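You operate a simulated robot arm through the tools that you are given. There is no shell and no other tool.

The job below is to be done with a simulated two-armed robot. You get a single attempt, and the scene is never put back.

JOB
Start the air conditioner: 20 C, the mode the room needs, vane high.

The check looks at the end state, three seconds after you hand in, the way a careful person would. Anything else that was tipped, shoved, dropped, spilled or broken makes it a failure.

ROBOT AND FRAMES
Two 7-joint arms with three-finger grippers on one trunk that stands fixed in place. Base frame: the origin is at the foot of the trunk, x ahead of it, y to its left, z up. Lengths are in m, angles in degrees, forces in N, time in s.
The left shoulder is at [0.07, 0.165, 1.238], the right one opposite. With the tool pointing down near the work surface each hand reaches from about 0.38 to 0.88 m from the base axis, measured 20 degrees to its own side. Payload 3.91 kg a hand.
Tool frame (each hand has its own): the origin (TCP) lies between the finger pads and is the grasp point; the fingertips stand 0.03 m ahead of it; z points along the fingers, y is the line along which they close. Largest opening 0.116 m; the body of the gripper starts 0.073 m behind the TCP.
Orientation is that of the tool frame in the base frame, as a unit quaternion [w, x, y, z]. With the fingers straight down and closing along the base's y, the tool's x points along the base's -x, its y along +y and its z along -z.

CONTROLS
- The arms move only by the tool apply_moves. It takes "left_plan", "right_plan" or both (then of equal length, played together; a hand with none holds still); each is one flat list of numbers, 7 for each row, row after row: the shift along the tool's x, y, z in m, then the turn, a rotation vector about the tool's x, y, z in degrees, then the closure, from 0 (fully open) to 1 (shut). In form: [tx, ty, tz, ax, ay, az, hand, tx, ty, tz, ax, ay, az, hand, ...]. A call has 1 to 20 rows; each row is the pose to reach, as a shift and turn from the pose commanded when the call began, along the tool's axes at that moment. A row lasts 0.2 s, in which the tool goes at most 0.05 m and 8.6 degrees; a call with a longer step from one row to the next is refused whole, and so is a gripper value outside its range. A pose out of reach is approached as far as the arm can. The call stops where the force on the tool passes 40 N (or 10 N more than at its start, if that is more) or the arm is blocked; 0.2 s more then pass. Each finger travels about 0.153 m/s and halts on what it meets, pressing with about 40 N; the grip force reading is that of the motor and also rises with nothing between the fingers. The clock runs only during rows and for 0.2 s after the last one: add rows that repeat a pose to give the fingers time. It gives the time, the measured TCP pose, the force on the tool (base axes), the opening and the grip force at its end, in the units of the frame above (readings bear some noise), with the torque about the TCP (base axes, N m) and any sound that the robot's microphone picked up, and new pictures: "show" is both (left out), scene, wrist or none (wrist: the cameras of the hands that moved).
- Cameras (640 x 400 px; columns grow to the right, rows downward): "scene" is now at [0.1399, 0.0094, 1.5675]; the picture's right is [0.09, -1.00, 0.00], its down [-0.46, -0.04, -0.89] and it looks along [0.88, 0.08, -0.46] (base axes); focal length 366 px, centre (320, 200). "left" rides on the left gripper at [0.075, 0.017, -0.088] in its tool frame; the picture's right is [-0.22, 0.97, 0.00], its down [-0.70, -0.16, -0.70] and it looks along [-0.68, -0.16, 0.71] (tool axes); focal length 247 px, centre (320, 200). "right" rides on the right gripper at [0.052, 0.056, -0.088] in its tool frame; the picture's right is [-0.73, 0.68, 0.00], its down [-0.49, -0.52, -0.70] and it looks along [-0.48, -0.51, 0.71] (tool axes); focal length 247 px, centre (320, 200). There is no depth. A picture from a camera that has moved, and an enlarged one, comes with that camera's place and axes in the base frame and with its lens.
- lift_body(by): slides the trunk up (or, below 0, down) by that many m; the arms and the scene camera ride with it, the base frame stays. It gives what a move gives, with no picture.
- turn_head(pan, tilt): turns the head with the scene camera to pan (to the left, within 86 degrees either way) and tilt (down, from -29 to 69), counted from straight ahead of the robot. It gives what a move gives, and a new picture of the scene camera.
- enlarge(camera, box): a new picture of the part [left, top, right, bottom] of that camera's present view, enlarged. The clock stands still meanwhile.
- close_job(): hands the job in; it is judged then, once.

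Places have to be worked out from the pictures, the camera data and where the tool is seen. Open the grippers and draw the arms clear of the work before you hand the job in, unless the task says otherwise.

The tools are called by a JSON object that holds its "name" and its "arguments". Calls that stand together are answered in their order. apply_moves: Moves the arms, as the interface text tells. Its arguments: {"type":"object","properties":{"left_plan":{"type":"array"},"right_plan":{"type":"array"},"show":{"type":"string","enum":["both","scene","wrist","none"]}},"required":[]} The other tools are called the same way: lift_body (by) slides the trunk up or down; turn_head (pan, tilt) turns the head that bears the scene camera; enlarge (camera, box) takes an enlarged picture of a part of a camera's view; close_job () hands the job in.

At the start:

```text
clock: 0.0
left_tool_pos: [0.6425, 0.327, 1.317]
left_tcp_rot: [0.0, 0.0, 1.0, 0.0]
left_contact_force: [0.1, -0.2, -0.2]
left_torque: [0.01, 0.04, -0.02]
left_width: 0.1162
left_grip_force: 0.0
right_tool_pos: [0.3419, -0.0911, 1.3276]
right_tcp_rot: [0.0, 0.0, 1.0, 0.0]
right_contact_force: [-0.5, 0.1, -0.6]
right_torque: [-0.01, 0.03, 0.04]
right_width: 0.116
right_grip_force: 0.0
trunk travel left (down, up): [-0.775, 0.065]
head pan, tilt: [4.9, 27.6]
```

scene: 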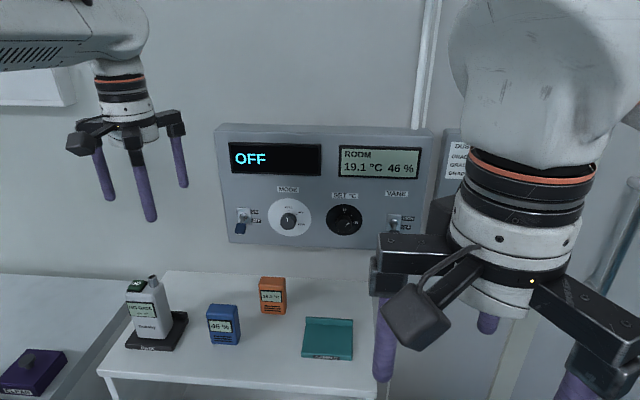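
right: 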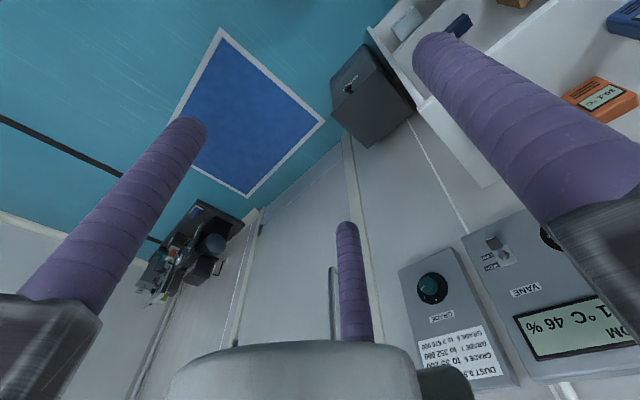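
left: 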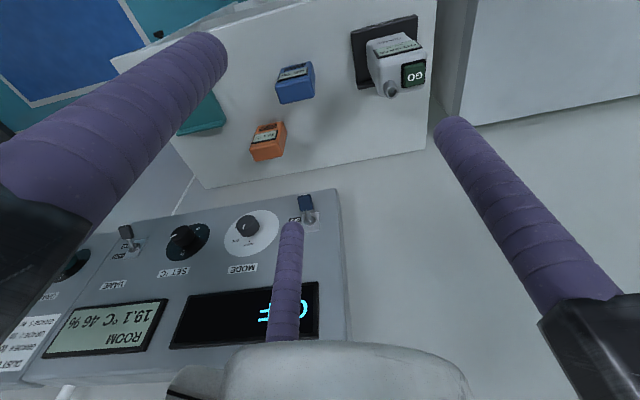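

The panel shows a display reading OFF, room reading 19.1 °C 46 %, a toggle, mode knob, set knob and vane toggle. I'll enlarge these parts to read the labels before moving.

{"name": "enlarge", "arguments": {"camera": "scene", "box": [210, 120, 440, 255]}}

{"name": "enlarge", "arguments": {"camera": "scene", "box": [225, 180, 325, 245]}}

{"name": "enlarge", "arguments": {"camera": "scene", "box": [320, 180, 420, 245]}}

{"name": "enlarge", "arguments": {"camera": "scene", "box": [100, 260, 380, 390]}}

{"name": "enlarge", "arguments": {"camera": "left", "box": [100, 180, 350, 300]}}

{"name": "enlarge", "arguments": {"camera": "right", "box": [390, 200, 640, 390]}}

```text
2.78 times, centred on (325, 188) of scene
camera zoom: at [0.1399, 0.0094, 1.5675], right [0.09, -1.0, 0.0], down [-0.46, -0.04, -0.89], along [0.88, 0.08, -0.46], focal length 1018 px, centre (306, 235)
```

zoom: 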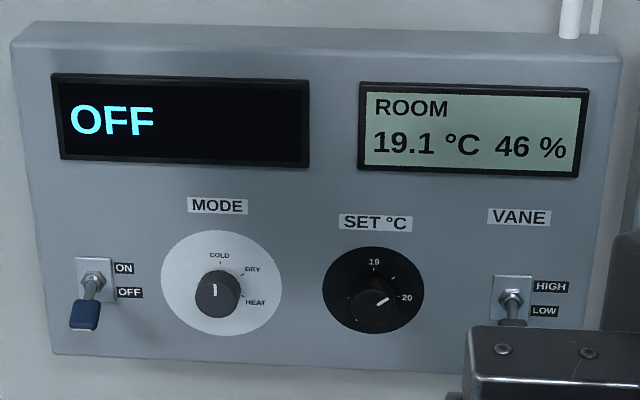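

```text
6.15 times, centred on (275, 212) of scene
camera zoom: at [0.1399, 0.0094, 1.5675], right [0.09, -1.0, 0.0], down [-0.46, -0.04, -0.89], along [0.88, 0.08, -0.46], focal length 2252 px, centre (597, 123)
```

zoom: 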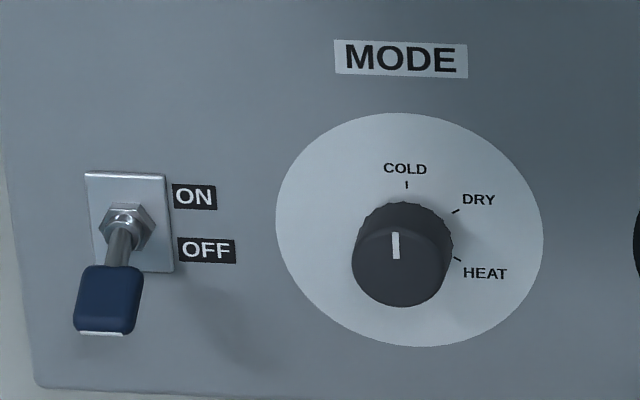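

```text
6.15 times, centred on (370, 212) of scene
camera zoom: at [0.1399, 0.0094, 1.5675], right [0.09, -1.0, 0.0], down [-0.46, -0.04, -0.89], along [0.88, 0.08, -0.46], focal length 2252 px, centre (12, 123)
```

zoom: 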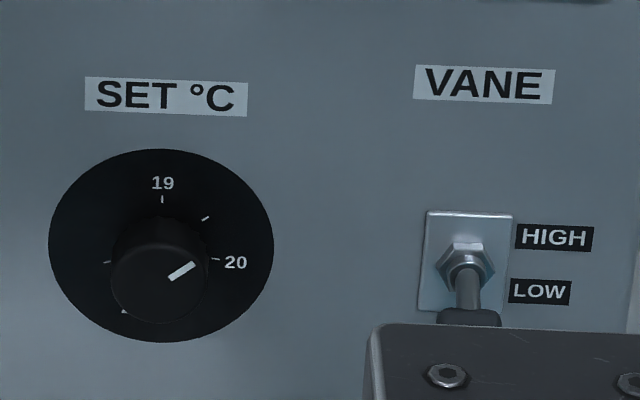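

```text
2.29 times, centred on (240, 325) of scene
camera zoom: at [0.1399, 0.0094, 1.5675], right [0.09, -1.0, 0.0], down [-0.46, -0.04, -0.89], along [0.88, 0.08, -0.46], focal length 836 px, centre (503, -86)
```

zoom: 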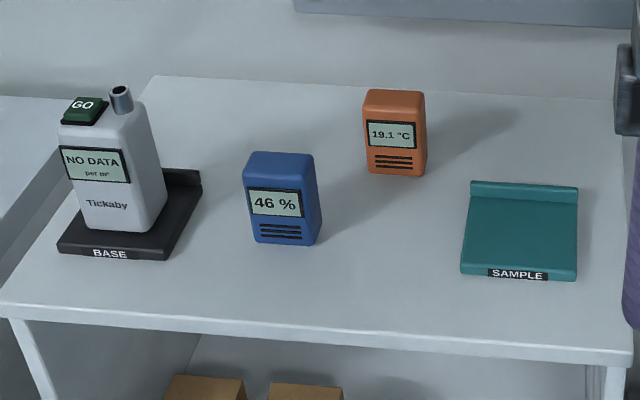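

```text
2.56 times, centred on (225, 240) of left
camera zoom: at [0.5674, 0.3444, 1.4063], right [0.22, 0.97, 0.0], down [0.7, -0.16, 0.7], along [0.68, -0.16, -0.71], focal length 632 px, centre (563, 98)
```

zoom: 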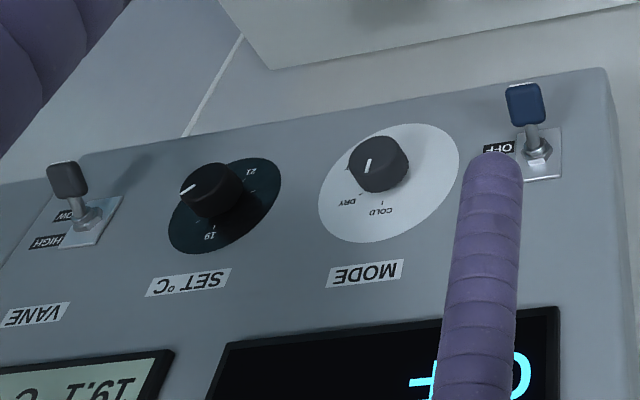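

```text
2.11 times, centred on (515, 295) of right
camera zoom: at [0.2908, -0.036, 1.4163], right [0.73, 0.68, 0.0], down [0.49, -0.52, 0.7], along [0.48, -0.51, -0.71], focal length 520 px, centre (-90, 0)
```

zoom: 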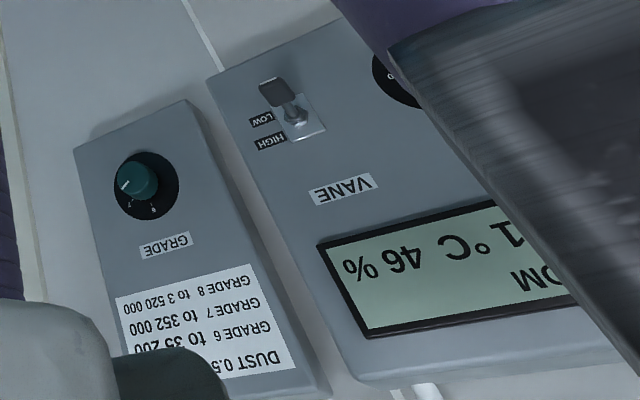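

Room is 19.1 °C / 46 %, so 20 °C suggests HEAT, but there may be posted notices with further requirements. I'll look around the room with the head first.

{"name": "turn_head", "arguments": {"pan": 45, "tilt": 25}}

{"name": "turn_head", "arguments": {"pan": -50, "tilt": 25}}

{"name": "turn_head", "arguments": {"pan": 0, "tilt": -10}}

```text
clock: 1.1
left_tool_pos: [0.6411, 0.3284, 1.3169]
left_tcp_rot: [0.0, 0.0, 1.0, 0.001]
left_contact_force: [-0.7, 0.6, 0.0]
left_torque: [-0.01, 0.0, -0.01]
left_width: 0.1162
left_grip_force: 0.0
right_tool_pos: [0.3433, -0.0922, 1.3279]
right_tcp_rot: [0.0, 0.0, 1.0, 0.0]
right_contact_force: [0.1, 0.1, -0.2]
right_torque: [-0.02, 0.01, 0.0]
right_width: 0.1161
right_grip_force: 0.1
trunk travel left (down, up): [-0.775, 0.065]
head pan, tilt: [45.0, 25.0]
camera scene: at [0.1142, 0.0667, 1.5718], right [0.71, -0.71, 0.0], down [-0.3, -0.3, -0.91], along [0.64, 0.64, -0.42], focal length 366 px, centre (320, 200)
```

scene: 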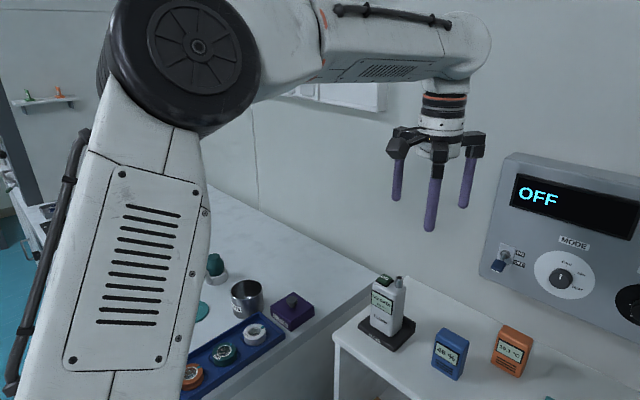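

```text
clock: 2.8
left_tool_pos: [0.6414, 0.3283, 1.3177]
left_tcp_rot: [-0.001, -0.001, 1.0, -0.001]
left_contact_force: [-0.3, -1.0, -0.6]
left_torque: [-0.01, -0.04, 0.01]
left_width: 0.116
left_grip_force: 0.1
right_tool_pos: [0.3423, -0.0909, 1.3276]
right_tcp_rot: [0.001, 0.001, 1.0, 0.0]
right_contact_force: [0.0, -0.2, 0.8]
right_torque: [-0.02, 0.01, -0.01]
right_width: 0.1158
right_grip_force: 0.1
trunk travel left (down, up): [-0.775, 0.065]
head pan, tilt: [-50.0, 25.0]
camera scene: at [0.1082, -0.069, 1.5718], right [-0.77, -0.64, 0.0], down [-0.27, 0.32, -0.91], along [0.58, -0.69, -0.42], focal length 366 px, centre (320, 200)
```

scene: 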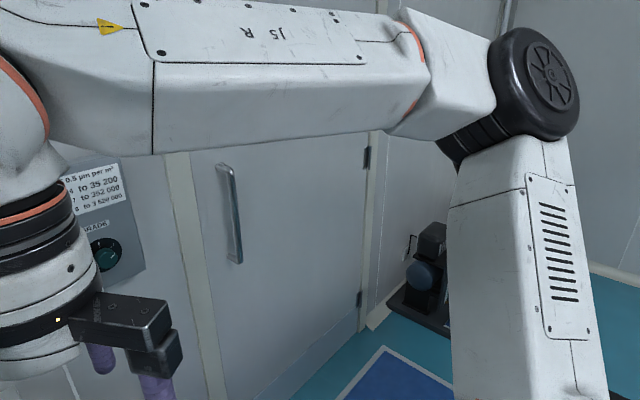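

```text
clock: 4.0
left_tool_pos: [0.6425, 0.3281, 1.3164]
left_tcp_rot: [0.0, 0.0, 1.0, 0.0]
left_contact_force: [-0.2, -1.0, -0.9]
left_torque: [-0.01, 0.02, -0.02]
left_width: 0.1161
left_grip_force: 0.1
right_tool_pos: [0.3443, -0.0928, 1.3282]
right_tcp_rot: [0.0, 0.0, 1.0, 0.0]
right_contact_force: [-0.4, 0.2, 0.4]
right_torque: [-0.04, -0.03, 0.02]
right_width: 0.1161
right_grip_force: 0.2
trunk travel left (down, up): [-0.775, 0.065]
head pan, tilt: [0.0, -10.0]
camera scene: at [0.1333, 0.0015, 1.6273], right [0.0, -1.0, 0.0], down [0.17, 0.0, -0.98], along [0.98, 0.0, 0.17], focal length 366 px, centre (320, 200)
```

scene: 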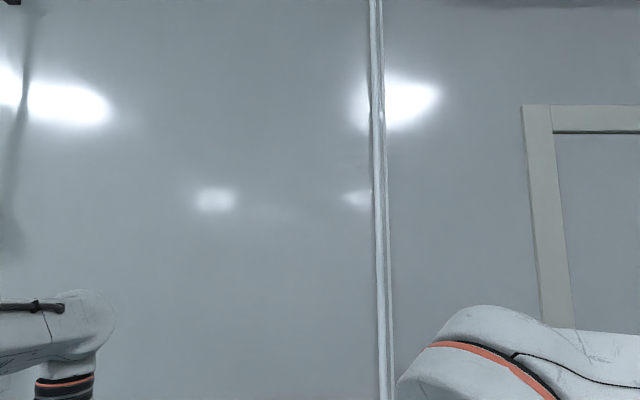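

There is a white sheet-like item on the wall behind the left arm; I'll look at it, since it might hold room requirements.

{"name": "turn_head", "arguments": {"pan": 30, "tilt": 15}}

{"name": "turn_head", "arguments": {"pan": 80, "tilt": 20}}

{"name": "turn_head", "arguments": {"pan": -80, "tilt": 20}}

```text
clock: 4.9
left_tool_pos: [0.641, 0.3283, 1.3176]
left_tcp_rot: [0.0, 0.0, 1.0, 0.0]
left_contact_force: [0.2, 0.0, -0.5]
left_torque: [0.0, 0.01, -0.01]
left_width: 0.1162
left_grip_force: 0.0
right_tool_pos: [0.3432, -0.0919, 1.3278]
right_tcp_rot: [0.0, 0.0, 1.0, -0.001]
right_contact_force: [0.0, -0.6, -0.2]
right_torque: [-0.01, 0.04, -0.02]
right_width: 0.1161
right_grip_force: 0.0
trunk travel left (down, up): [-0.775, 0.065]
head pan, tilt: [30.0, 15.0]
camera scene: at [0.1298, 0.0482, 1.5881], right [0.5, -0.87, 0.0], down [-0.22, -0.13, -0.97], along [0.84, 0.48, -0.26], focal length 366 px, centre (320, 200)
```

scene: 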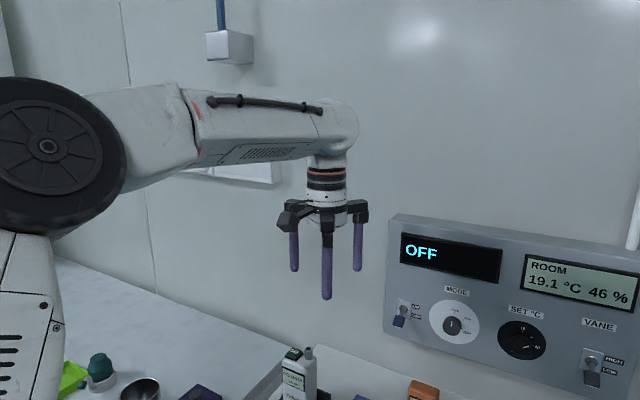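

```text
clock: 6.1
left_tool_pos: [0.6404, 0.3278, 1.3167]
left_tcp_rot: [0.0, 0.0, 1.0, 0.0]
left_contact_force: [-0.6, 0.0, 0.0]
left_torque: [0.01, 0.01, -0.02]
left_width: 0.116
left_grip_force: 0.0
right_tool_pos: [0.343, -0.0925, 1.3281]
right_tcp_rot: [0.0, 0.001, 1.0, 0.0]
right_contact_force: [-0.2, 0.7, -0.9]
right_torque: [0.03, 0.05, 0.03]
right_width: 0.1158
right_grip_force: 0.0
trunk travel left (down, up): [-0.775, 0.065]
head pan, tilt: [80.0, 20.0]
camera scene: at [0.0652, 0.0933, 1.5799], right [0.98, -0.17, 0.0], down [-0.06, -0.34, -0.94], along [0.16, 0.93, -0.34], focal length 366 px, centre (320, 200)
```

scene: 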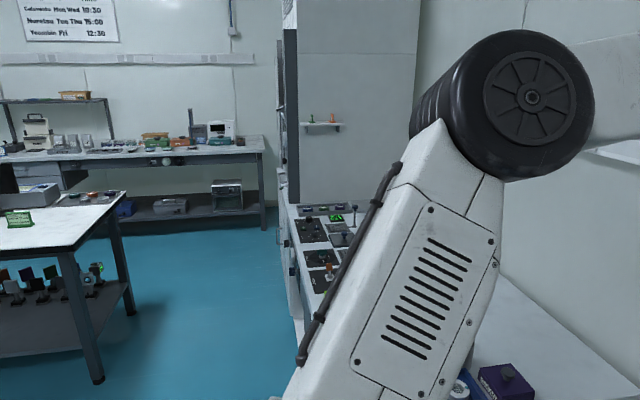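

```text
clock: 8.6
left_tool_pos: [0.6408, 0.3277, 1.3175]
left_tcp_rot: [0.0, -0.001, 1.0, -0.001]
left_contact_force: [-0.2, -0.3, 0.4]
left_torque: [-0.02, -0.01, 0.01]
left_width: 0.1158
left_grip_force: 0.1
right_tool_pos: [0.3424, -0.0921, 1.3289]
right_tcp_rot: [0.0, 0.001, 1.0, 0.0]
right_contact_force: [0.0, -0.1, 0.2]
right_torque: [0.01, 0.0, 0.0]
right_width: 0.1161
right_grip_force: 0.0
trunk travel left (down, up): [-0.775, 0.065]
head pan, tilt: [-80.0, 20.0]
camera scene: at [0.0651, -0.0901, 1.5799], right [-0.98, -0.17, 0.0], down [-0.06, 0.34, -0.94], along [0.16, -0.93, -0.34], focal length 366 px, centre (320, 200)
```

scene: 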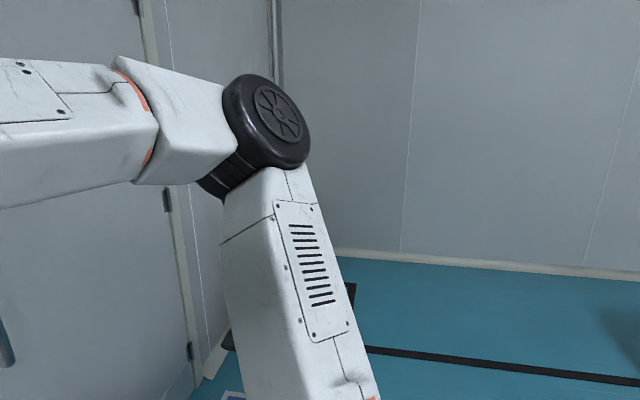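

The arm hides part of the wall sheet. I judge the knobs to sit around x≈0.85, z≈1.14 and the table top around z≈0.93. I'll turn the left tool to point forward (camera to its left side) while staying well above the table objects.

{"name": "apply_moves", "arguments": {"left_plan": [0.0028, -0.0038, 0.0065, -4.62, -4.62, 4.62, 0, 0.0057, -0.0076, 0.0129, -9.24, -9.24, 9.24, 0, 0.0085, -0.0114, 0.0194, -13.86, -13.86, 13.86, 0, 0.0113, -0.0152, 0.0259, -18.48, -18.48, 18.48, 0, 0.0142, -0.019, 0.0323, -23.09, -23.09, 23.09, 0, 0.017, -0.0228, 0.0388, -27.71, -27.71, 27.71, 0, 0.0198, -0.0266, 0.0453, -32.33, -32.33, 32.33, 0, 0.0227, -0.0304, 0.0517, -36.95, -36.95, 36.95, 0, 0.0255, -0.0342, 0.0582, -41.57, -41.57, 41.57, 0, 0.0283, -0.038, 0.0647, -46.19, -46.19, 46.19, 0, 0.0312, -0.0418, 0.0711, -50.81, -50.81, 50.81, 0, 0.034, -0.0456, 0.0776, -55.43, -55.43, 55.43, 0, 0.0368, -0.0494, 0.0841, -60.04, -60.04, 60.04, 0, 0.0397, -0.0532, 0.0905, -64.66, -64.66, 64.66, 0, 0.0425, -0.057, 0.097, -69.28, -69.28, 69.28, 0], "show": "wrist"}}

{"name": "turn_head", "arguments": {"pan": 30, "tilt": 15}}

```text
clock: 11.8
left_tool_pos: [0.5994, 0.2767, 1.2191]
left_tcp_rot: [0.506, 0.49, 0.51, 0.493]
left_contact_force: [0.0, 0.1, -0.2]
left_torque: [0.04, -0.03, -0.01]
left_width: 0.1161
left_grip_force: 0.1
right_tool_pos: [0.3444, -0.0893, 1.3291]
right_tcp_rot: [-0.001, 0.0, 1.0, 0.0]
right_contact_force: [0.3, 1.3, 0.4]
right_torque: [-0.08, 0.05, 0.04]
right_width: 0.1161
right_grip_force: 0.1
trunk travel left (down, up): [-0.775, 0.065]
head pan, tilt: [-80.0, 20.0]
camera left: at [0.5102, 0.3507, 1.2347], right [0.0, -0.19, 0.98], down [-0.69, -0.71, -0.14], along [0.72, -0.68, -0.13], focal length 247 px, centre (320, 200)
```

left: 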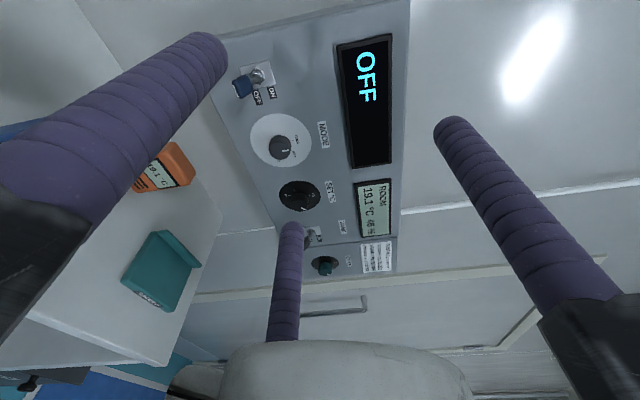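

```text
clock: 13.6
left_tool_pos: [0.5982, 0.2772, 1.2182]
left_tcp_rot: [0.506, 0.488, 0.512, 0.494]
left_contact_force: [0.6, 0.3, 0.2]
left_torque: [0.0, -0.01, -0.01]
left_width: 0.116
left_grip_force: 0.1
right_tool_pos: [0.3434, -0.0928, 1.3277]
right_tcp_rot: [0.0, 0.0, 1.0, 0.0]
right_contact_force: [-0.9, 0.7, 0.3]
right_torque: [0.02, -0.02, 0.01]
right_width: 0.116
right_grip_force: 0.0
trunk travel left (down, up): [-0.775, 0.065]
head pan, tilt: [30.0, 15.0]
camera scene: at [0.1298, 0.0479, 1.588], right [0.5, -0.87, 0.0], down [-0.22, -0.13, -0.97], along [0.84, 0.48, -0.26], focal length 366 px, centre (320, 200)
```

scene: 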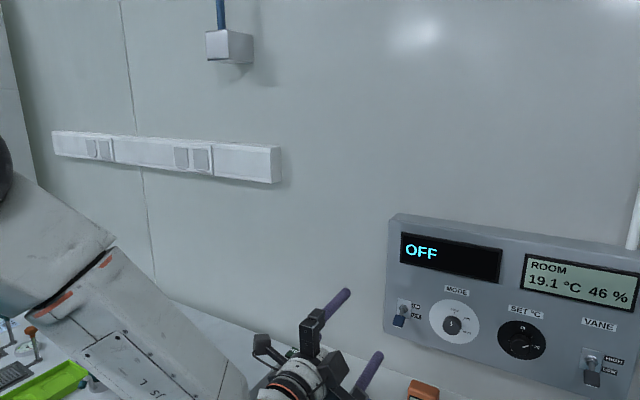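

The wall item is just a socket strip, so there are no extra requirements: room 19.1 °C below 20 °C means HEAT. The forward tool orientation is reachable; now I'll point the head at the panel and zoom in on both views to locate controls.

{"name": "turn_head", "arguments": {"pan": 8, "tilt": 28}}

{"name": "enlarge", "arguments": {"camera": "left", "box": [220, 50, 400, 162]}}

{"name": "enlarge", "arguments": {"camera": "left", "box": [250, 150, 410, 290]}}

```text
clock: 14.5
left_tool_pos: [0.5985, 0.2757, 1.2196]
left_tcp_rot: [0.506, 0.487, 0.512, 0.494]
left_contact_force: [-0.9, -0.4, 0.4]
left_torque: [-0.02, -0.02, 0.0]
left_width: 0.1162
left_grip_force: 0.0
right_tool_pos: [0.3424, -0.0916, 1.3277]
right_tcp_rot: [0.0, 0.001, 1.0, 0.0]
right_contact_force: [0.7, -0.3, -0.8]
right_torque: [0.04, 0.02, 0.0]
right_width: 0.1158
right_grip_force: 0.0
trunk travel left (down, up): [-0.775, 0.065]
head pan, tilt: [8.0, 28.0]
camera scene: at [0.1392, 0.0145, 1.567], right [0.14, -0.99, 0.0], down [-0.46, -0.07, -0.88], along [0.87, 0.12, -0.47], focal length 366 px, centre (320, 200)
```

scene: 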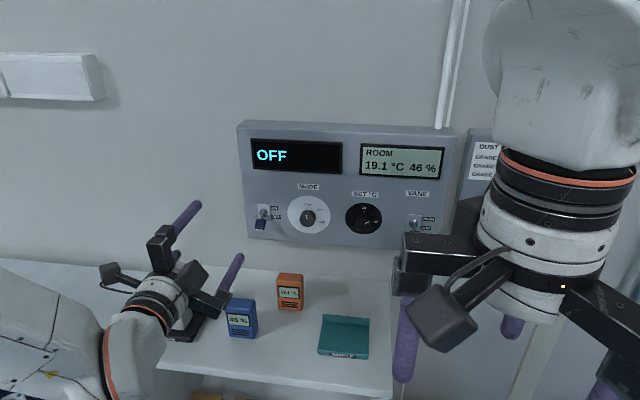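

```text
3.56 times, centred on (310, 106) of left
camera zoom: at [0.5097, 0.3501, 1.2345], right [0.0, -0.19, 0.98], down [-0.69, -0.71, -0.13], along [0.72, -0.68, -0.13], focal length 878 px, centre (356, 534)
```

zoom: 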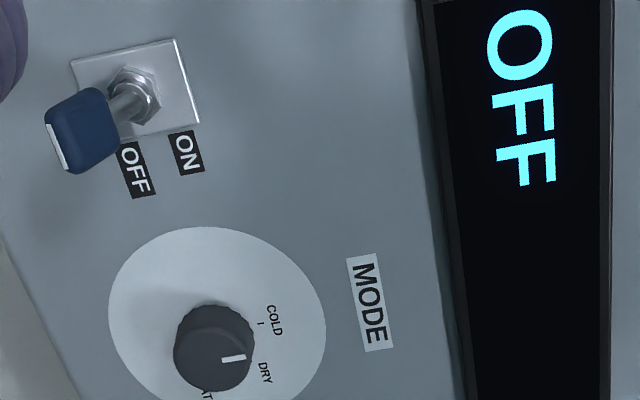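

```text
2.86 times, centred on (330, 220) of left
camera zoom: at [0.5097, 0.3501, 1.2345], right [0.0, -0.19, 0.98], down [-0.69, -0.71, -0.13], along [0.72, -0.68, -0.13], focal length 706 px, centre (291, 143)
```

zoom: 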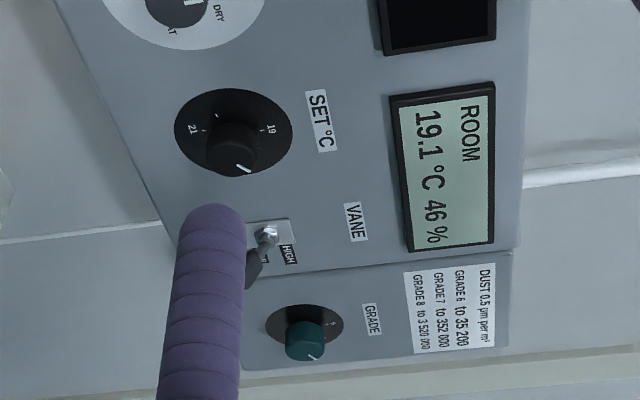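

No collisions so far. From triangulation: power toggle nut ≈(0.874, 0.255, 1.129) with its cap down at (0.844, 0.255, 1.113), mode knob axis y≈0.146, set knob y≈0.016, vane toggle y≈-0.098, all near z≈1.13, panel face x≈0.88. I'll roll the left hand 60° more (camera up, one finger straight down) and bring the right hand to the same forward attitude.

{"name": "apply_moves", "arguments": {"left_plan": [0, 0, 0, 0, 0, 3.16, 0, 0, 0, 0, 0, 0, 6.32, 0, 0, 0, 0, 0, 0, 9.47, 0, 0, 0, 0, 0, 0, 12.63, 0, 0, 0, 0, 0, 0, 15.79, 0, 0, 0, 0, 0, 0, 18.95, 0, 0, 0, 0, 0, 0, 22.11, 0, 0, 0, 0, 0, 0, 25.26, 0, 0, 0, 0, 0, 0, 28.42, 0, 0, 0, 0, 0, 0, 31.58, 0, 0, 0, 0, 0, 0, 34.74, 0, 0, 0, 0, 0, 0, 37.89, 0, 0, 0, 0, 0, 0, 41.05, 0, 0, 0, 0, 0, 0, 44.21, 0, 0, 0, 0, 0, 0, 47.37, 0, 0, 0, 0, 0, 0, 50.53, 0, 0, 0, 0, 0, 0, 53.68, 0, 0, 0, 0, 0, 0, 56.84, 0, 0, 0, 0, 0, 0, 60, 0], "right_plan": [-0.0136, -0.0005, 0.0067, -5.8, -1.56, 5.8, 0, -0.0272, -0.0011, 0.0135, -11.61, -3.11, 11.61, 0, -0.0407, -0.0016, 0.0202, -17.41, -4.67, 17.41, 0, -0.0543, -0.0021, 0.027, -23.22, -6.22, 23.22, 0, -0.0679, -0.0026, 0.0337, -29.02, -7.78, 29.02, 0, -0.0815, -0.0032, 0.0404, -34.82, -9.34, 34.82, 0, -0.0951, -0.0037, 0.0472, -40.63, -10.89, 40.63, 0, -0.1086, -0.0042, 0.0539, -46.43, -12.45, 46.43, 0, -0.1222, -0.0047, 0.0606, -52.24, -14, 52.24, 0, -0.1358, -0.0053, 0.0674, -58.04, -15.56, 58.04, 0, -0.1494, -0.0058, 0.0741, -63.84, -17.12, 63.84, 0, -0.1629, -0.0063, 0.0808, -69.65, -18.67, 69.65, 0, -0.1765, -0.0068, 0.0876, -75.45, -20.23, 75.45, 0, -0.1901, -0.0074, 0.0943, -81.26, -21.78, 81.26, 0, -0.2037, -0.0079, 0.1011, -87.06, -23.34, 87.06, 0, -0.2173, -0.0084, 0.1078, -92.86, -24.9, 92.86, 0, -0.2308, -0.0089, 0.1145, -98.67, -26.45, 98.67, 0, -0.2444, -0.0095, 0.1213, -104.47, -28.01, 104.47, 0, -0.258, -0.01, 0.128, -110.28, -29.56, 110.28, 0], "show": "both"}}

```text
clock: 18.5
left_tool_pos: [0.6003, 0.2711, 1.2189]
left_tcp_rot: [0.182, 0.683, 0.184, 0.683]
left_contact_force: [0.2, -0.2, -0.1]
left_torque: [0.02, 0.02, 0.0]
left_width: 0.116
left_grip_force: 0.1
right_tool_pos: [0.6007, -0.1022, 1.2008]
right_tcp_rot: [0.184, 0.683, 0.183, 0.683]
right_contact_force: [0.4, -0.3, 0.5]
right_torque: [-0.05, -0.01, 0.01]
right_width: 0.1163
right_grip_force: 0.0
right hand out of reach, approached as far as the arm can: row 11, 12, 13, 14, 15, 16
trunk travel left (down, up): [-0.775, 0.065]
head pan, tilt: [8.0, 28.0]
camera scene: at [0.1404, 0.0157, 1.5668], right [0.14, -0.99, 0.0], down [-0.47, -0.07, -0.88], along [0.87, 0.12, -0.47], focal length 366 px, centre (320, 200)
camera right: at [0.5134, -0.1247, 1.2736], right [0.0, -0.96, -0.29], down [-0.7, 0.21, -0.68], along [0.71, 0.2, -0.67], focal length 247 px, centre (320, 200)
camera left: at [0.5125, 0.2935, 1.2937], right [0.0, -0.96, 0.29], down [-0.7, -0.21, -0.68], along [0.71, -0.21, -0.67], focal length 247 px, centre (320, 200)
```

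scene: 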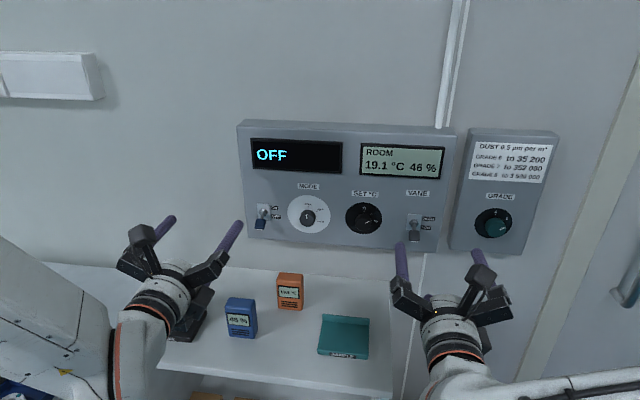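
right: 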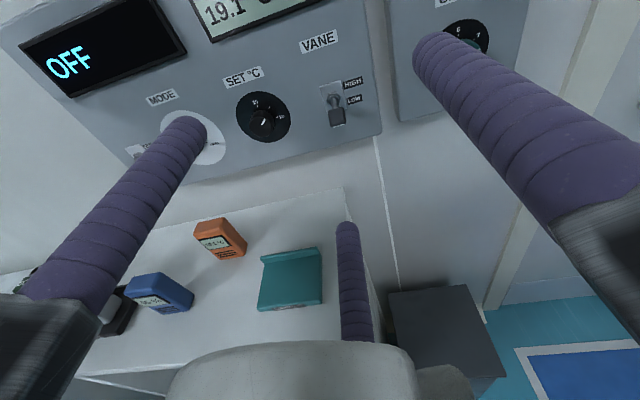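
left: 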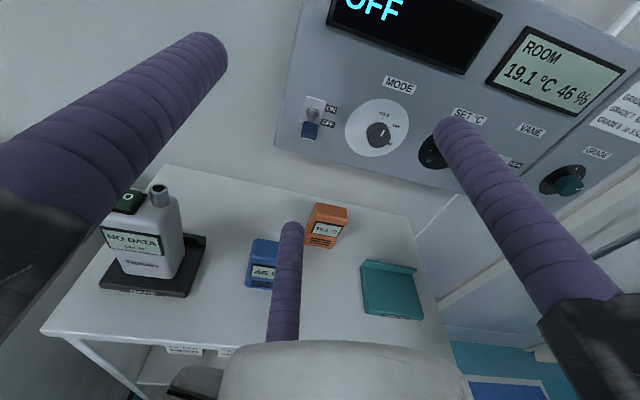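

Both hands now point forward with cameras on top, and the view is clear. I'll enlarge the panel details from these cameras for accurate positions and pointer angles.

{"name": "enlarge", "arguments": {"camera": "left", "box": [280, 70, 440, 170]}}

{"name": "enlarge", "arguments": {"camera": "right", "box": [220, 30, 380, 150]}}

{"name": "enlarge", "arguments": {"camera": "scene", "box": [240, 180, 340, 245]}}

{"name": "enlarge", "arguments": {"camera": "scene", "box": [335, 180, 445, 250]}}

{"name": "enlarge", "arguments": {"camera": "left", "box": [100, 320, 280, 390]}}

```text
4.00 times, centred on (360, 120) of left
camera zoom: at [0.5125, 0.2935, 1.2937], right [0.0, -0.96, 0.29], down [-0.7, -0.21, -0.68], along [0.71, -0.21, -0.67], focal length 988 px, centre (160, 520)
```

zoom: 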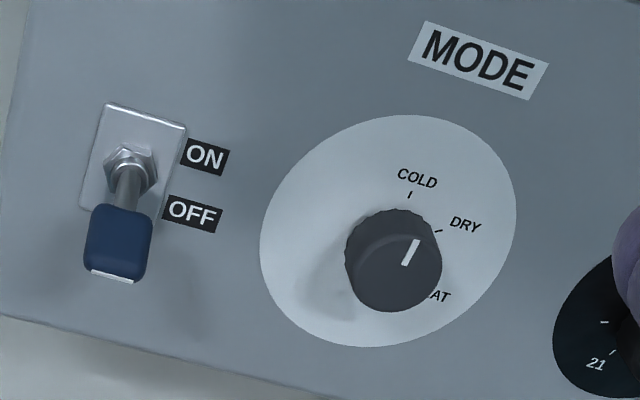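

```text
3.33 times, centred on (300, 90) of right
camera zoom: at [0.5134, -0.1247, 1.2736], right [0.0, -0.96, -0.29], down [-0.7, 0.21, -0.68], along [0.71, 0.2, -0.67], focal length 823 px, centre (387, 567)
```

zoom: 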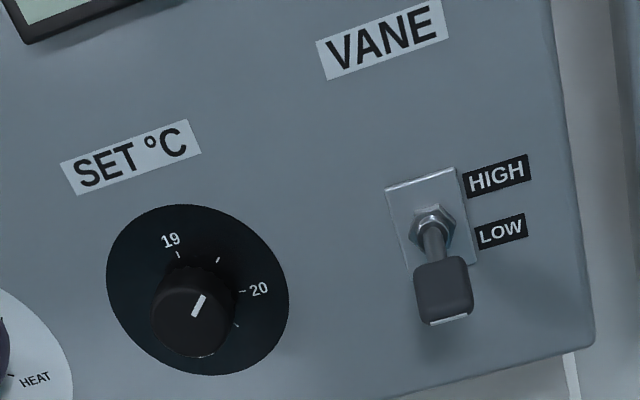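

```text
6.15 times, centred on (290, 212) of scene
camera zoom: at [0.1404, 0.0157, 1.5668], right [0.14, -0.99, 0.0], down [-0.47, -0.07, -0.88], along [0.87, 0.12, -0.47], focal length 2252 px, centre (505, 123)
```

zoom: 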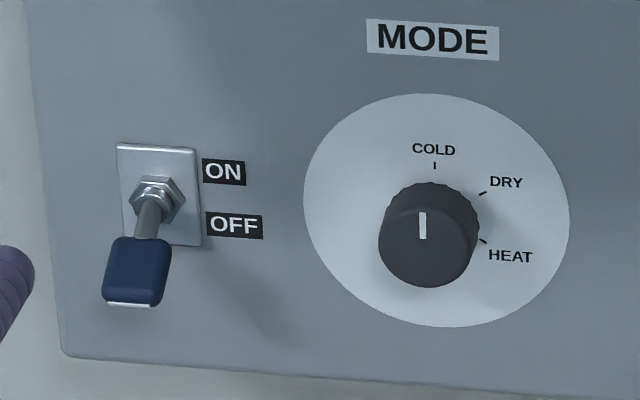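

```text
5.71 times, centred on (390, 215) of scene
camera zoom: at [0.1404, 0.0157, 1.5668], right [0.14, -0.99, 0.0], down [-0.47, -0.07, -0.88], along [0.87, 0.12, -0.47], focal length 2091 px, centre (-80, 114)
```

zoom: 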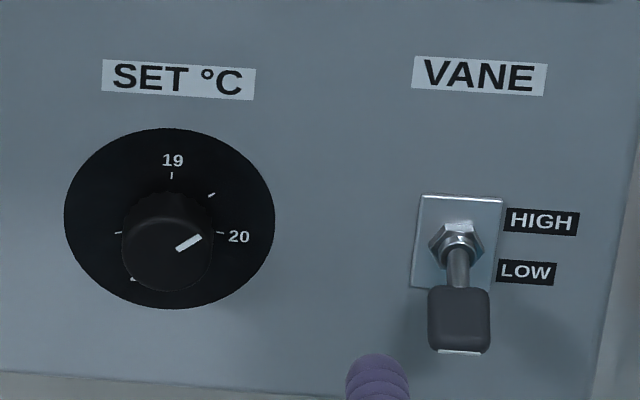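

```text
3.56 times, centred on (190, 355) of left
camera zoom: at [0.5125, 0.2935, 1.2937], right [0.0, -0.96, 0.29], down [-0.7, -0.21, -0.68], along [0.71, -0.21, -0.67], focal length 878 px, centre (782, -351)
```

zoom: 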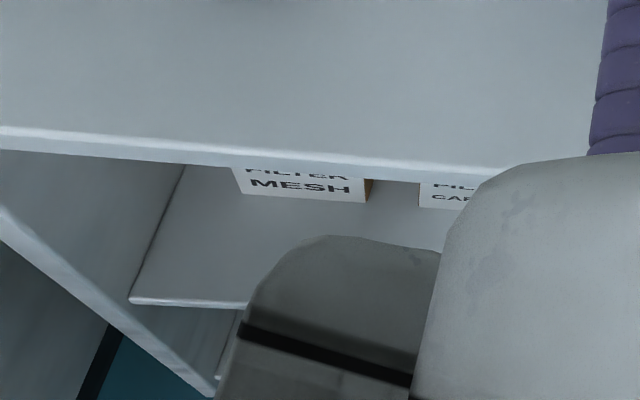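

Pointer readings: mode knob is at COLD (0°; HEAT tick at about 120–125° clockwise), set knob at about 50° (19.5; 20 is at about 104°). I'll start with the vane: move the right hand so its bottom finger will be below the vane cap, still clear of the panel.

{"name": "apply_moves", "arguments": {"right_plan": [-0.0128, -0.0083, 0.03, 0, 0, 0, 0, -0.0257, -0.0166, 0.06, 0, 0, 0, 0, -0.0385, -0.0248, 0.09, 0, 0, 0, 0, -0.0513, -0.0331, 0.12, 0, 0, 0, 0, -0.0513, -0.0331, 0.12, 0, 0, 0, 0], "show": "both"}}

```text
clock: 19.7
left_tool_pos: [0.5992, 0.2708, 1.2212]
left_tcp_rot: [0.183, 0.683, 0.183, 0.683]
left_contact_force: [-0.4, 0.5, 0.1]
left_torque: [-0.03, 0.04, -0.01]
left_width: 0.1161
left_grip_force: 0.1
right_tool_pos: [0.7189, -0.0994, 1.1387]
right_tcp_rot: [0.183, 0.683, 0.184, 0.683]
right_contact_force: [0.4, 0.9, 0.5]
right_torque: [0.04, 0.03, 0.02]
right_width: 0.1165
right_grip_force: 0.1
trunk travel left (down, up): [-0.775, 0.065]
head pan, tilt: [8.0, 28.0]
camera scene: at [0.1384, 0.0141, 1.5671], right [0.14, -0.99, 0.0], down [-0.46, -0.07, -0.88], along [0.87, 0.12, -0.47], focal length 366 px, centre (320, 200)
camera right: at [0.6307, -0.1221, 1.2121], right [0.0, -0.96, -0.29], down [-0.7, 0.21, -0.68], along [0.71, 0.21, -0.67], focal length 247 px, centre (320, 200)
```

scene: 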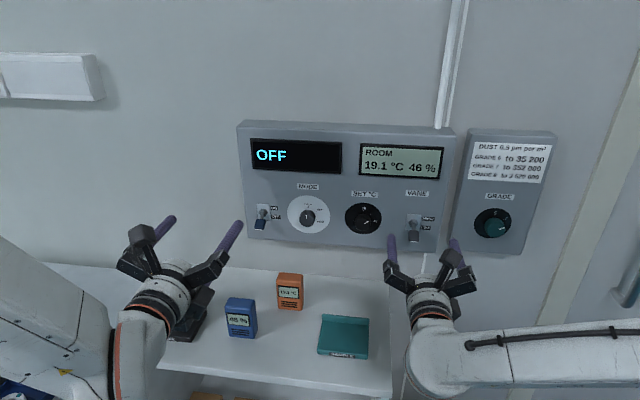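
right: 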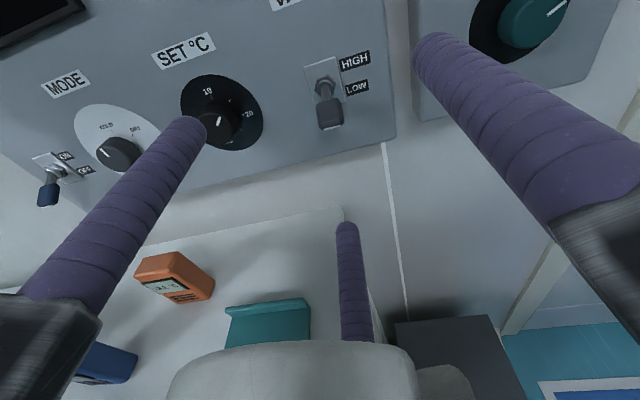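

The bottom finger tip is lined up below the vane cap. I'll advance about 0.097 m so the tip lies under the cap.

{"name": "apply_moves", "arguments": {"right_plan": [0, 0, 0.025, 0, 0, 0, 0, 0, 0, 0.05, 0, 0, 0, 0, 0, 0, 0.075, 0, 0, 0, 0, 0, 0, 0.097, 0, 0, 0, 0, 0, 0, 0.097, 0, 0, 0, 0], "show": "both"}}

```text
clock: 20.9
left_tool_pos: [0.5985, 0.2703, 1.2202]
left_tcp_rot: [0.184, 0.683, 0.182, 0.683]
left_contact_force: [-0.7, -1.0, 0.3]
left_torque: [0.0, 0.03, -0.03]
left_width: 0.1161
left_grip_force: 0.0
right_tool_pos: [0.8178, -0.0988, 1.1391]
right_tcp_rot: [0.182, 0.683, 0.184, 0.683]
right_contact_force: [0.2, 0.7, 0.6]
right_torque: [0.01, 0.0, 0.01]
right_width: 0.116
right_grip_force: 0.1
trunk travel left (down, up): [-0.775, 0.065]
head pan, tilt: [8.0, 28.0]
camera scene: at [0.1385, 0.014, 1.567], right [0.14, -0.99, 0.0], down [-0.46, -0.07, -0.88], along [0.87, 0.12, -0.47], focal length 366 px, centre (320, 200)
camera right: at [0.7284, -0.1221, 1.212], right [0.0, -0.96, -0.29], down [-0.7, 0.21, -0.68], along [0.71, 0.21, -0.67], focal length 247 px, centre (320, 200)
```

scene: 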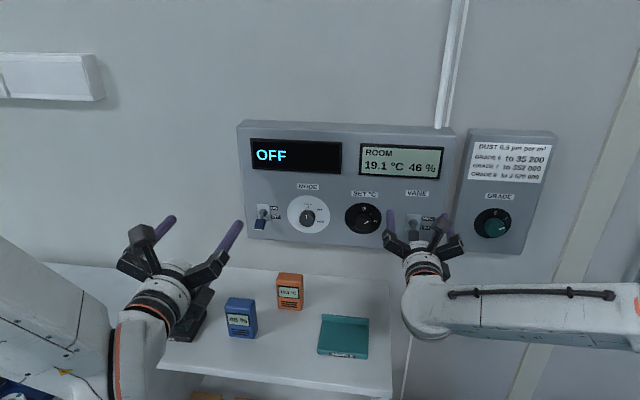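
right: 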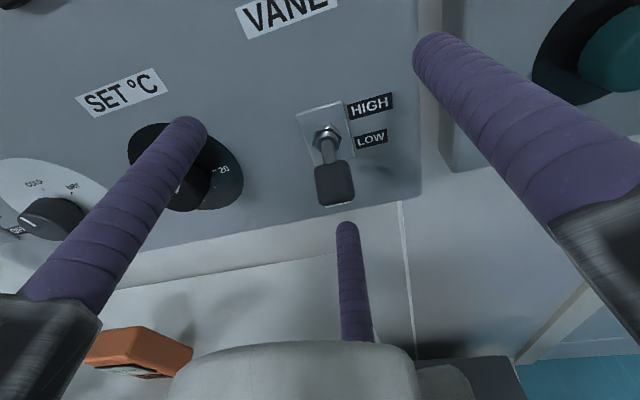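

The finger tip sits just under the vane cap with no contact. Now I lift straight up by 0.055 m to flip the lever to HIGH.

{"name": "apply_moves", "arguments": {"right_plan": [0.0087, 0.005, 0, 0, 0, 0, 0, 0.0173, 0.01, 0, 0, 0, 0, 0, 0.026, 0.015, 0, 0, 0, 0, 0, 0.0346, 0.02, 0, 0, 0, 0, 0, 0.0411, 0.02375, 0, 0, 0, 0, 0, 0.0476, 0.0275, 0, 0, 0, 0, 0, 0.0476, 0.0275, 0, 0, 0, 0, 0], "show": "both"}}

```text
clock: 22.5
left_tool_pos: [0.5991, 0.2722, 1.2199]
left_tcp_rot: [0.183, 0.683, 0.183, 0.683]
left_contact_force: [0.3, 1.0, 0.4]
left_torque: [-0.03, -0.02, -0.01]
left_width: 0.1162
left_grip_force: 0.0
right_tool_pos: [0.8189, -0.0993, 1.1924]
right_tcp_rot: [0.181, 0.683, 0.185, 0.683]
right_contact_force: [0.0, -0.2, -0.5]
right_torque: [0.04, 0.01, -0.02]
right_width: 0.1163
right_grip_force: 0.0
trunk travel left (down, up): [-0.775, 0.065]
head pan, tilt: [8.0, 28.0]
heard: click
camera scene: at [0.1394, 0.0143, 1.567], right [0.14, -0.99, 0.0], down [-0.47, -0.07, -0.88], along [0.87, 0.12, -0.47], focal length 366 px, centre (320, 200)
camera right: at [0.7299, -0.1218, 1.2661], right [0.0, -0.96, -0.29], down [-0.7, 0.21, -0.68], along [0.71, 0.21, -0.67], focal length 247 px, centre (320, 200)
```

scene: 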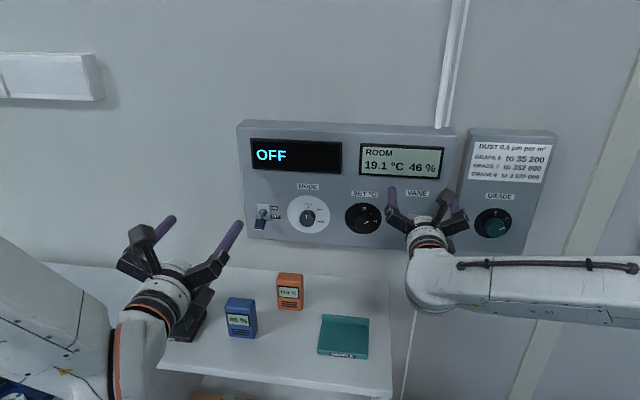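
right: 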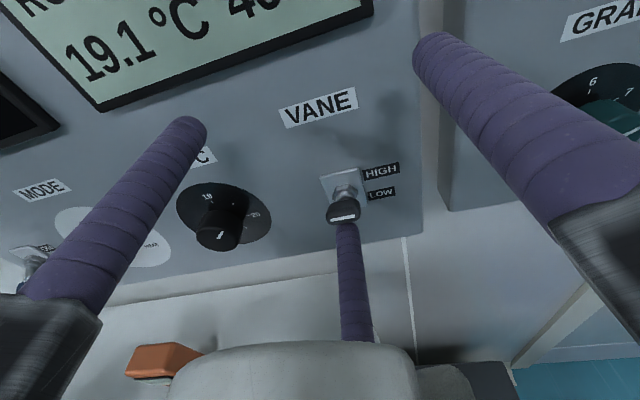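

A click was heard and the vane lever now points up (HIGH). I'll draw the right hand straight back, then move it in front of the set knob with a roll of -53° so the coming clockwise turn ends in a proven attitude.

{"name": "apply_moves", "arguments": {"right_plan": [0, 0, -0.033, 0, 0, 0, 0, 0, 0, -0.066, 0, 0, 0, 0, 0, 0, -0.099, 0, 0, 0, 0, 0.0003, -0.0186, -0.099, 0, 0, -7.57, 0, 0.0006, -0.0372, -0.099, 0, 0, -15.14, 0, 0.0009, -0.0558, -0.099, 0, 0, -22.71, 0, 0.0011, -0.0745, -0.099, 0, 0, -30.29, 0, 0.0014, -0.0931, -0.099, 0, 0, -37.86, 0, 0.0017, -0.1117, -0.099, 0, 0, -45.43, 0, 0.002, -0.1303, -0.099, 0, 0, -53, 0, 0.002, -0.1303, -0.099, 0, 0, -53, 0], "show": "both"}}

{"name": "enlarge", "arguments": {"camera": "scene", "box": [335, 180, 445, 250]}}

```text
clock: 24.9
left_tool_pos: [0.5999, 0.2699, 1.2201]
left_tcp_rot: [0.183, 0.683, 0.182, 0.683]
left_contact_force: [0.3, 0.5, 1.0]
left_torque: [0.0, 0.0, 0.0]
left_width: 0.1161
left_grip_force: 0.0
right_tool_pos: [0.7178, 0.0149, 1.1296]
right_tcp_rot: [0.47, 0.529, 0.469, 0.529]
right_contact_force: [0.2, -0.9, 1.8]
right_torque: [-0.06, 0.03, 0.0]
right_width: 0.1159
right_grip_force: 0.0
trunk travel left (down, up): [-0.775, 0.065]
head pan, tilt: [8.0, 28.0]
camera scene: at [0.1392, 0.0133, 1.567], right [0.14, -0.99, 0.0], down [-0.47, -0.06, -0.88], along [0.87, 0.12, -0.47], focal length 366 px, centre (320, 200)
camera right: at [0.6304, 0.0592, 1.192], right [0.0, -0.81, 0.59], down [-0.7, -0.42, -0.58], along [0.71, -0.41, -0.57], focal length 247 px, centre (320, 200)
```

scene: 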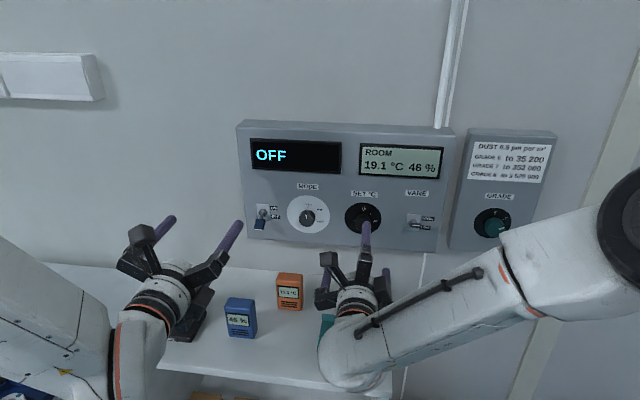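
right: 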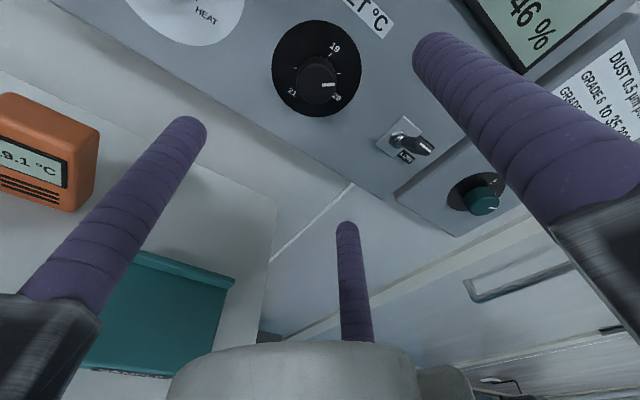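

```text
5.71 times, centred on (390, 215) of scene
camera zoom: at [0.1392, 0.0133, 1.567], right [0.14, -0.99, 0.0], down [-0.47, -0.06, -0.88], along [0.87, 0.12, -0.47], focal length 2091 px, centre (-80, 114)
```

zoom: 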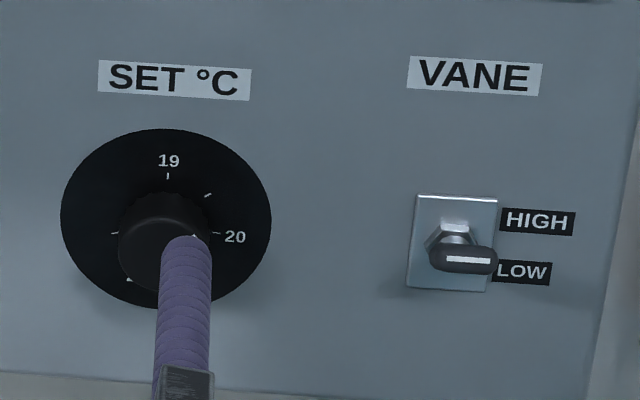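

The vane lever now points up toward the camera (end-on), i.e. HIGH. I'll zoom on the set dial from the wrist camera to confirm scale and pointer.

{"name": "enlarge", "arguments": {"camera": "right", "box": [260, 10, 380, 125]}}

```text
3.48 times, centred on (320, 68) of right
camera zoom: at [0.6304, 0.0592, 1.192], right [0.0, -0.81, 0.59], down [-0.7, -0.42, -0.58], along [0.71, -0.41, -0.57], focal length 859 px, centre (320, 661)
```

zoom: 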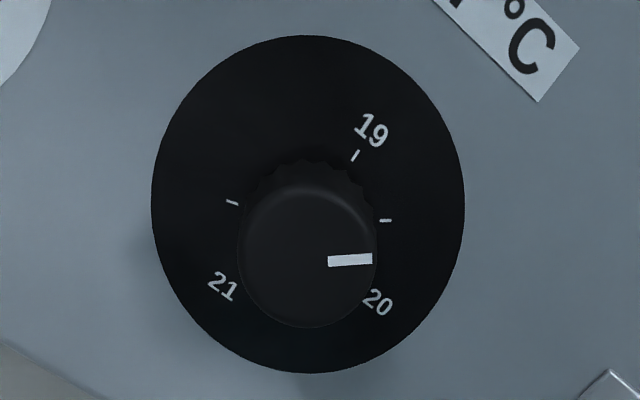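

The dial scale is 50° per half degree: 19 at 0°, 19.5 at 50° (pointer there now), 20 at 100°; axis at about (y 0.0155, z 1.127), knob face x≈0.854. I advance the open right hand around the knob.

{"name": "apply_moves", "arguments": {"right_plan": [0.0001, -0.0007, 0.035, 0, 0, 0, 0, 0.0002, -0.0014, 0.07, 0, 0, 0, 0, 0.0003, -0.002, 0.1, 0, 0, 0, 0, 0.0003, -0.0027, 0.122, 0, 0, 0, 0, 0.0003, -0.0027, 0.122, 0, 0, 0, 0], "show": "both"}}

```text
clock: 26.1
left_tool_pos: [0.5986, 0.2701, 1.2202]
left_tcp_rot: [0.184, 0.683, 0.182, 0.683]
left_contact_force: [0.2, 0.1, 0.4]
left_torque: [0.0, 0.0, 0.02]
left_width: 0.1161
left_grip_force: 0.1
right_tool_pos: [0.841, 0.0165, 1.1285]
right_tcp_rot: [0.469, 0.529, 0.469, 0.53]
right_contact_force: [0.2, -0.1, 0.7]
right_torque: [0.01, 0.04, 0.02]
right_width: 0.1162
right_grip_force: 0.1
trunk travel left (down, up): [-0.775, 0.065]
head pan, tilt: [8.0, 28.0]
camera scene: at [0.1387, 0.0142, 1.567], right [0.14, -0.99, 0.0], down [-0.46, -0.07, -0.88], along [0.87, 0.12, -0.47], focal length 366 px, centre (320, 200)
camera right: at [0.7529, 0.0613, 1.1908], right [0.0, -0.81, 0.59], down [-0.7, -0.42, -0.58], along [0.71, -0.41, -0.57], focal length 247 px, centre (320, 200)
```

scene: 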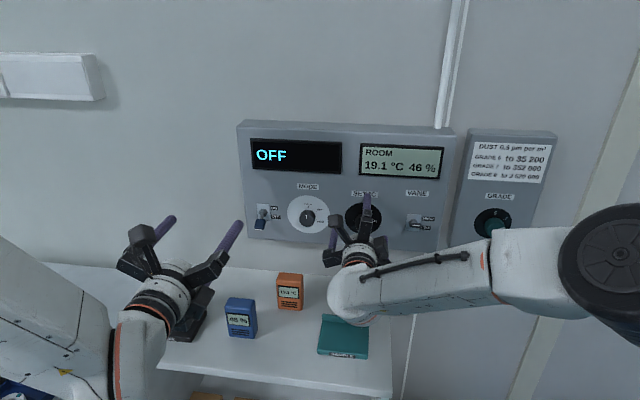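
right: 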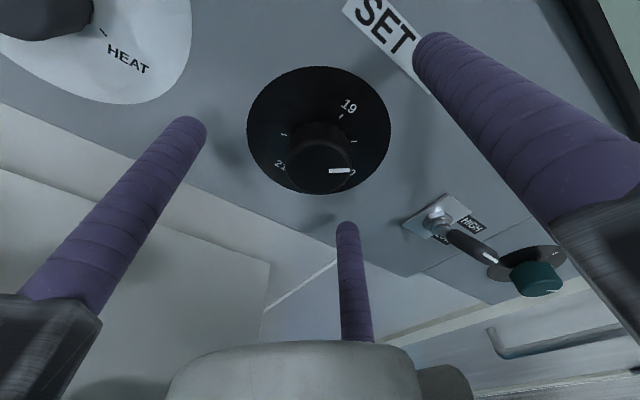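

The knob appears centred on the tool axis. I'll close the right hand on it and hold.

{"name": "apply_moves", "arguments": {"right_plan": [0, 0, 0, 0, 0, 0, 0.5, 0, 0, 0, 0, 0, 0, 0.8, 0, 0, 0, 0, 0, 0, 1, 0, 0, 0, 0, 0, 0, 1], "show": "wrist"}}

```text
clock: 27.1
left_tool_pos: [0.6001, 0.2708, 1.2194]
left_tcp_rot: [0.183, 0.683, 0.183, 0.683]
left_contact_force: [0.4, 0.9, 0.2]
left_torque: [0.02, -0.03, -0.01]
left_width: 0.1161
left_grip_force: 0.0
right_tool_pos: [0.8424, 0.0148, 1.1261]
right_tcp_rot: [0.468, 0.53, 0.47, 0.528]
right_contact_force: [-3.2, -4.8, -8.7]
right_torque: [-0.02, 0.05, -0.37]
right_width: 0.0363
right_grip_force: 40.1
trunk travel left (down, up): [-0.775, 0.065]
head pan, tilt: [8.0, 28.0]
camera right: at [0.7538, 0.0598, 1.1888], right [0.0, -0.81, 0.59], down [-0.7, -0.42, -0.58], along [0.71, -0.41, -0.57], focal length 247 px, centre (320, 200)
```

right: 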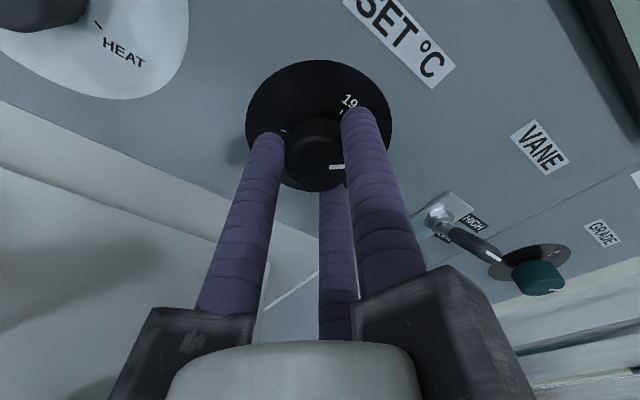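

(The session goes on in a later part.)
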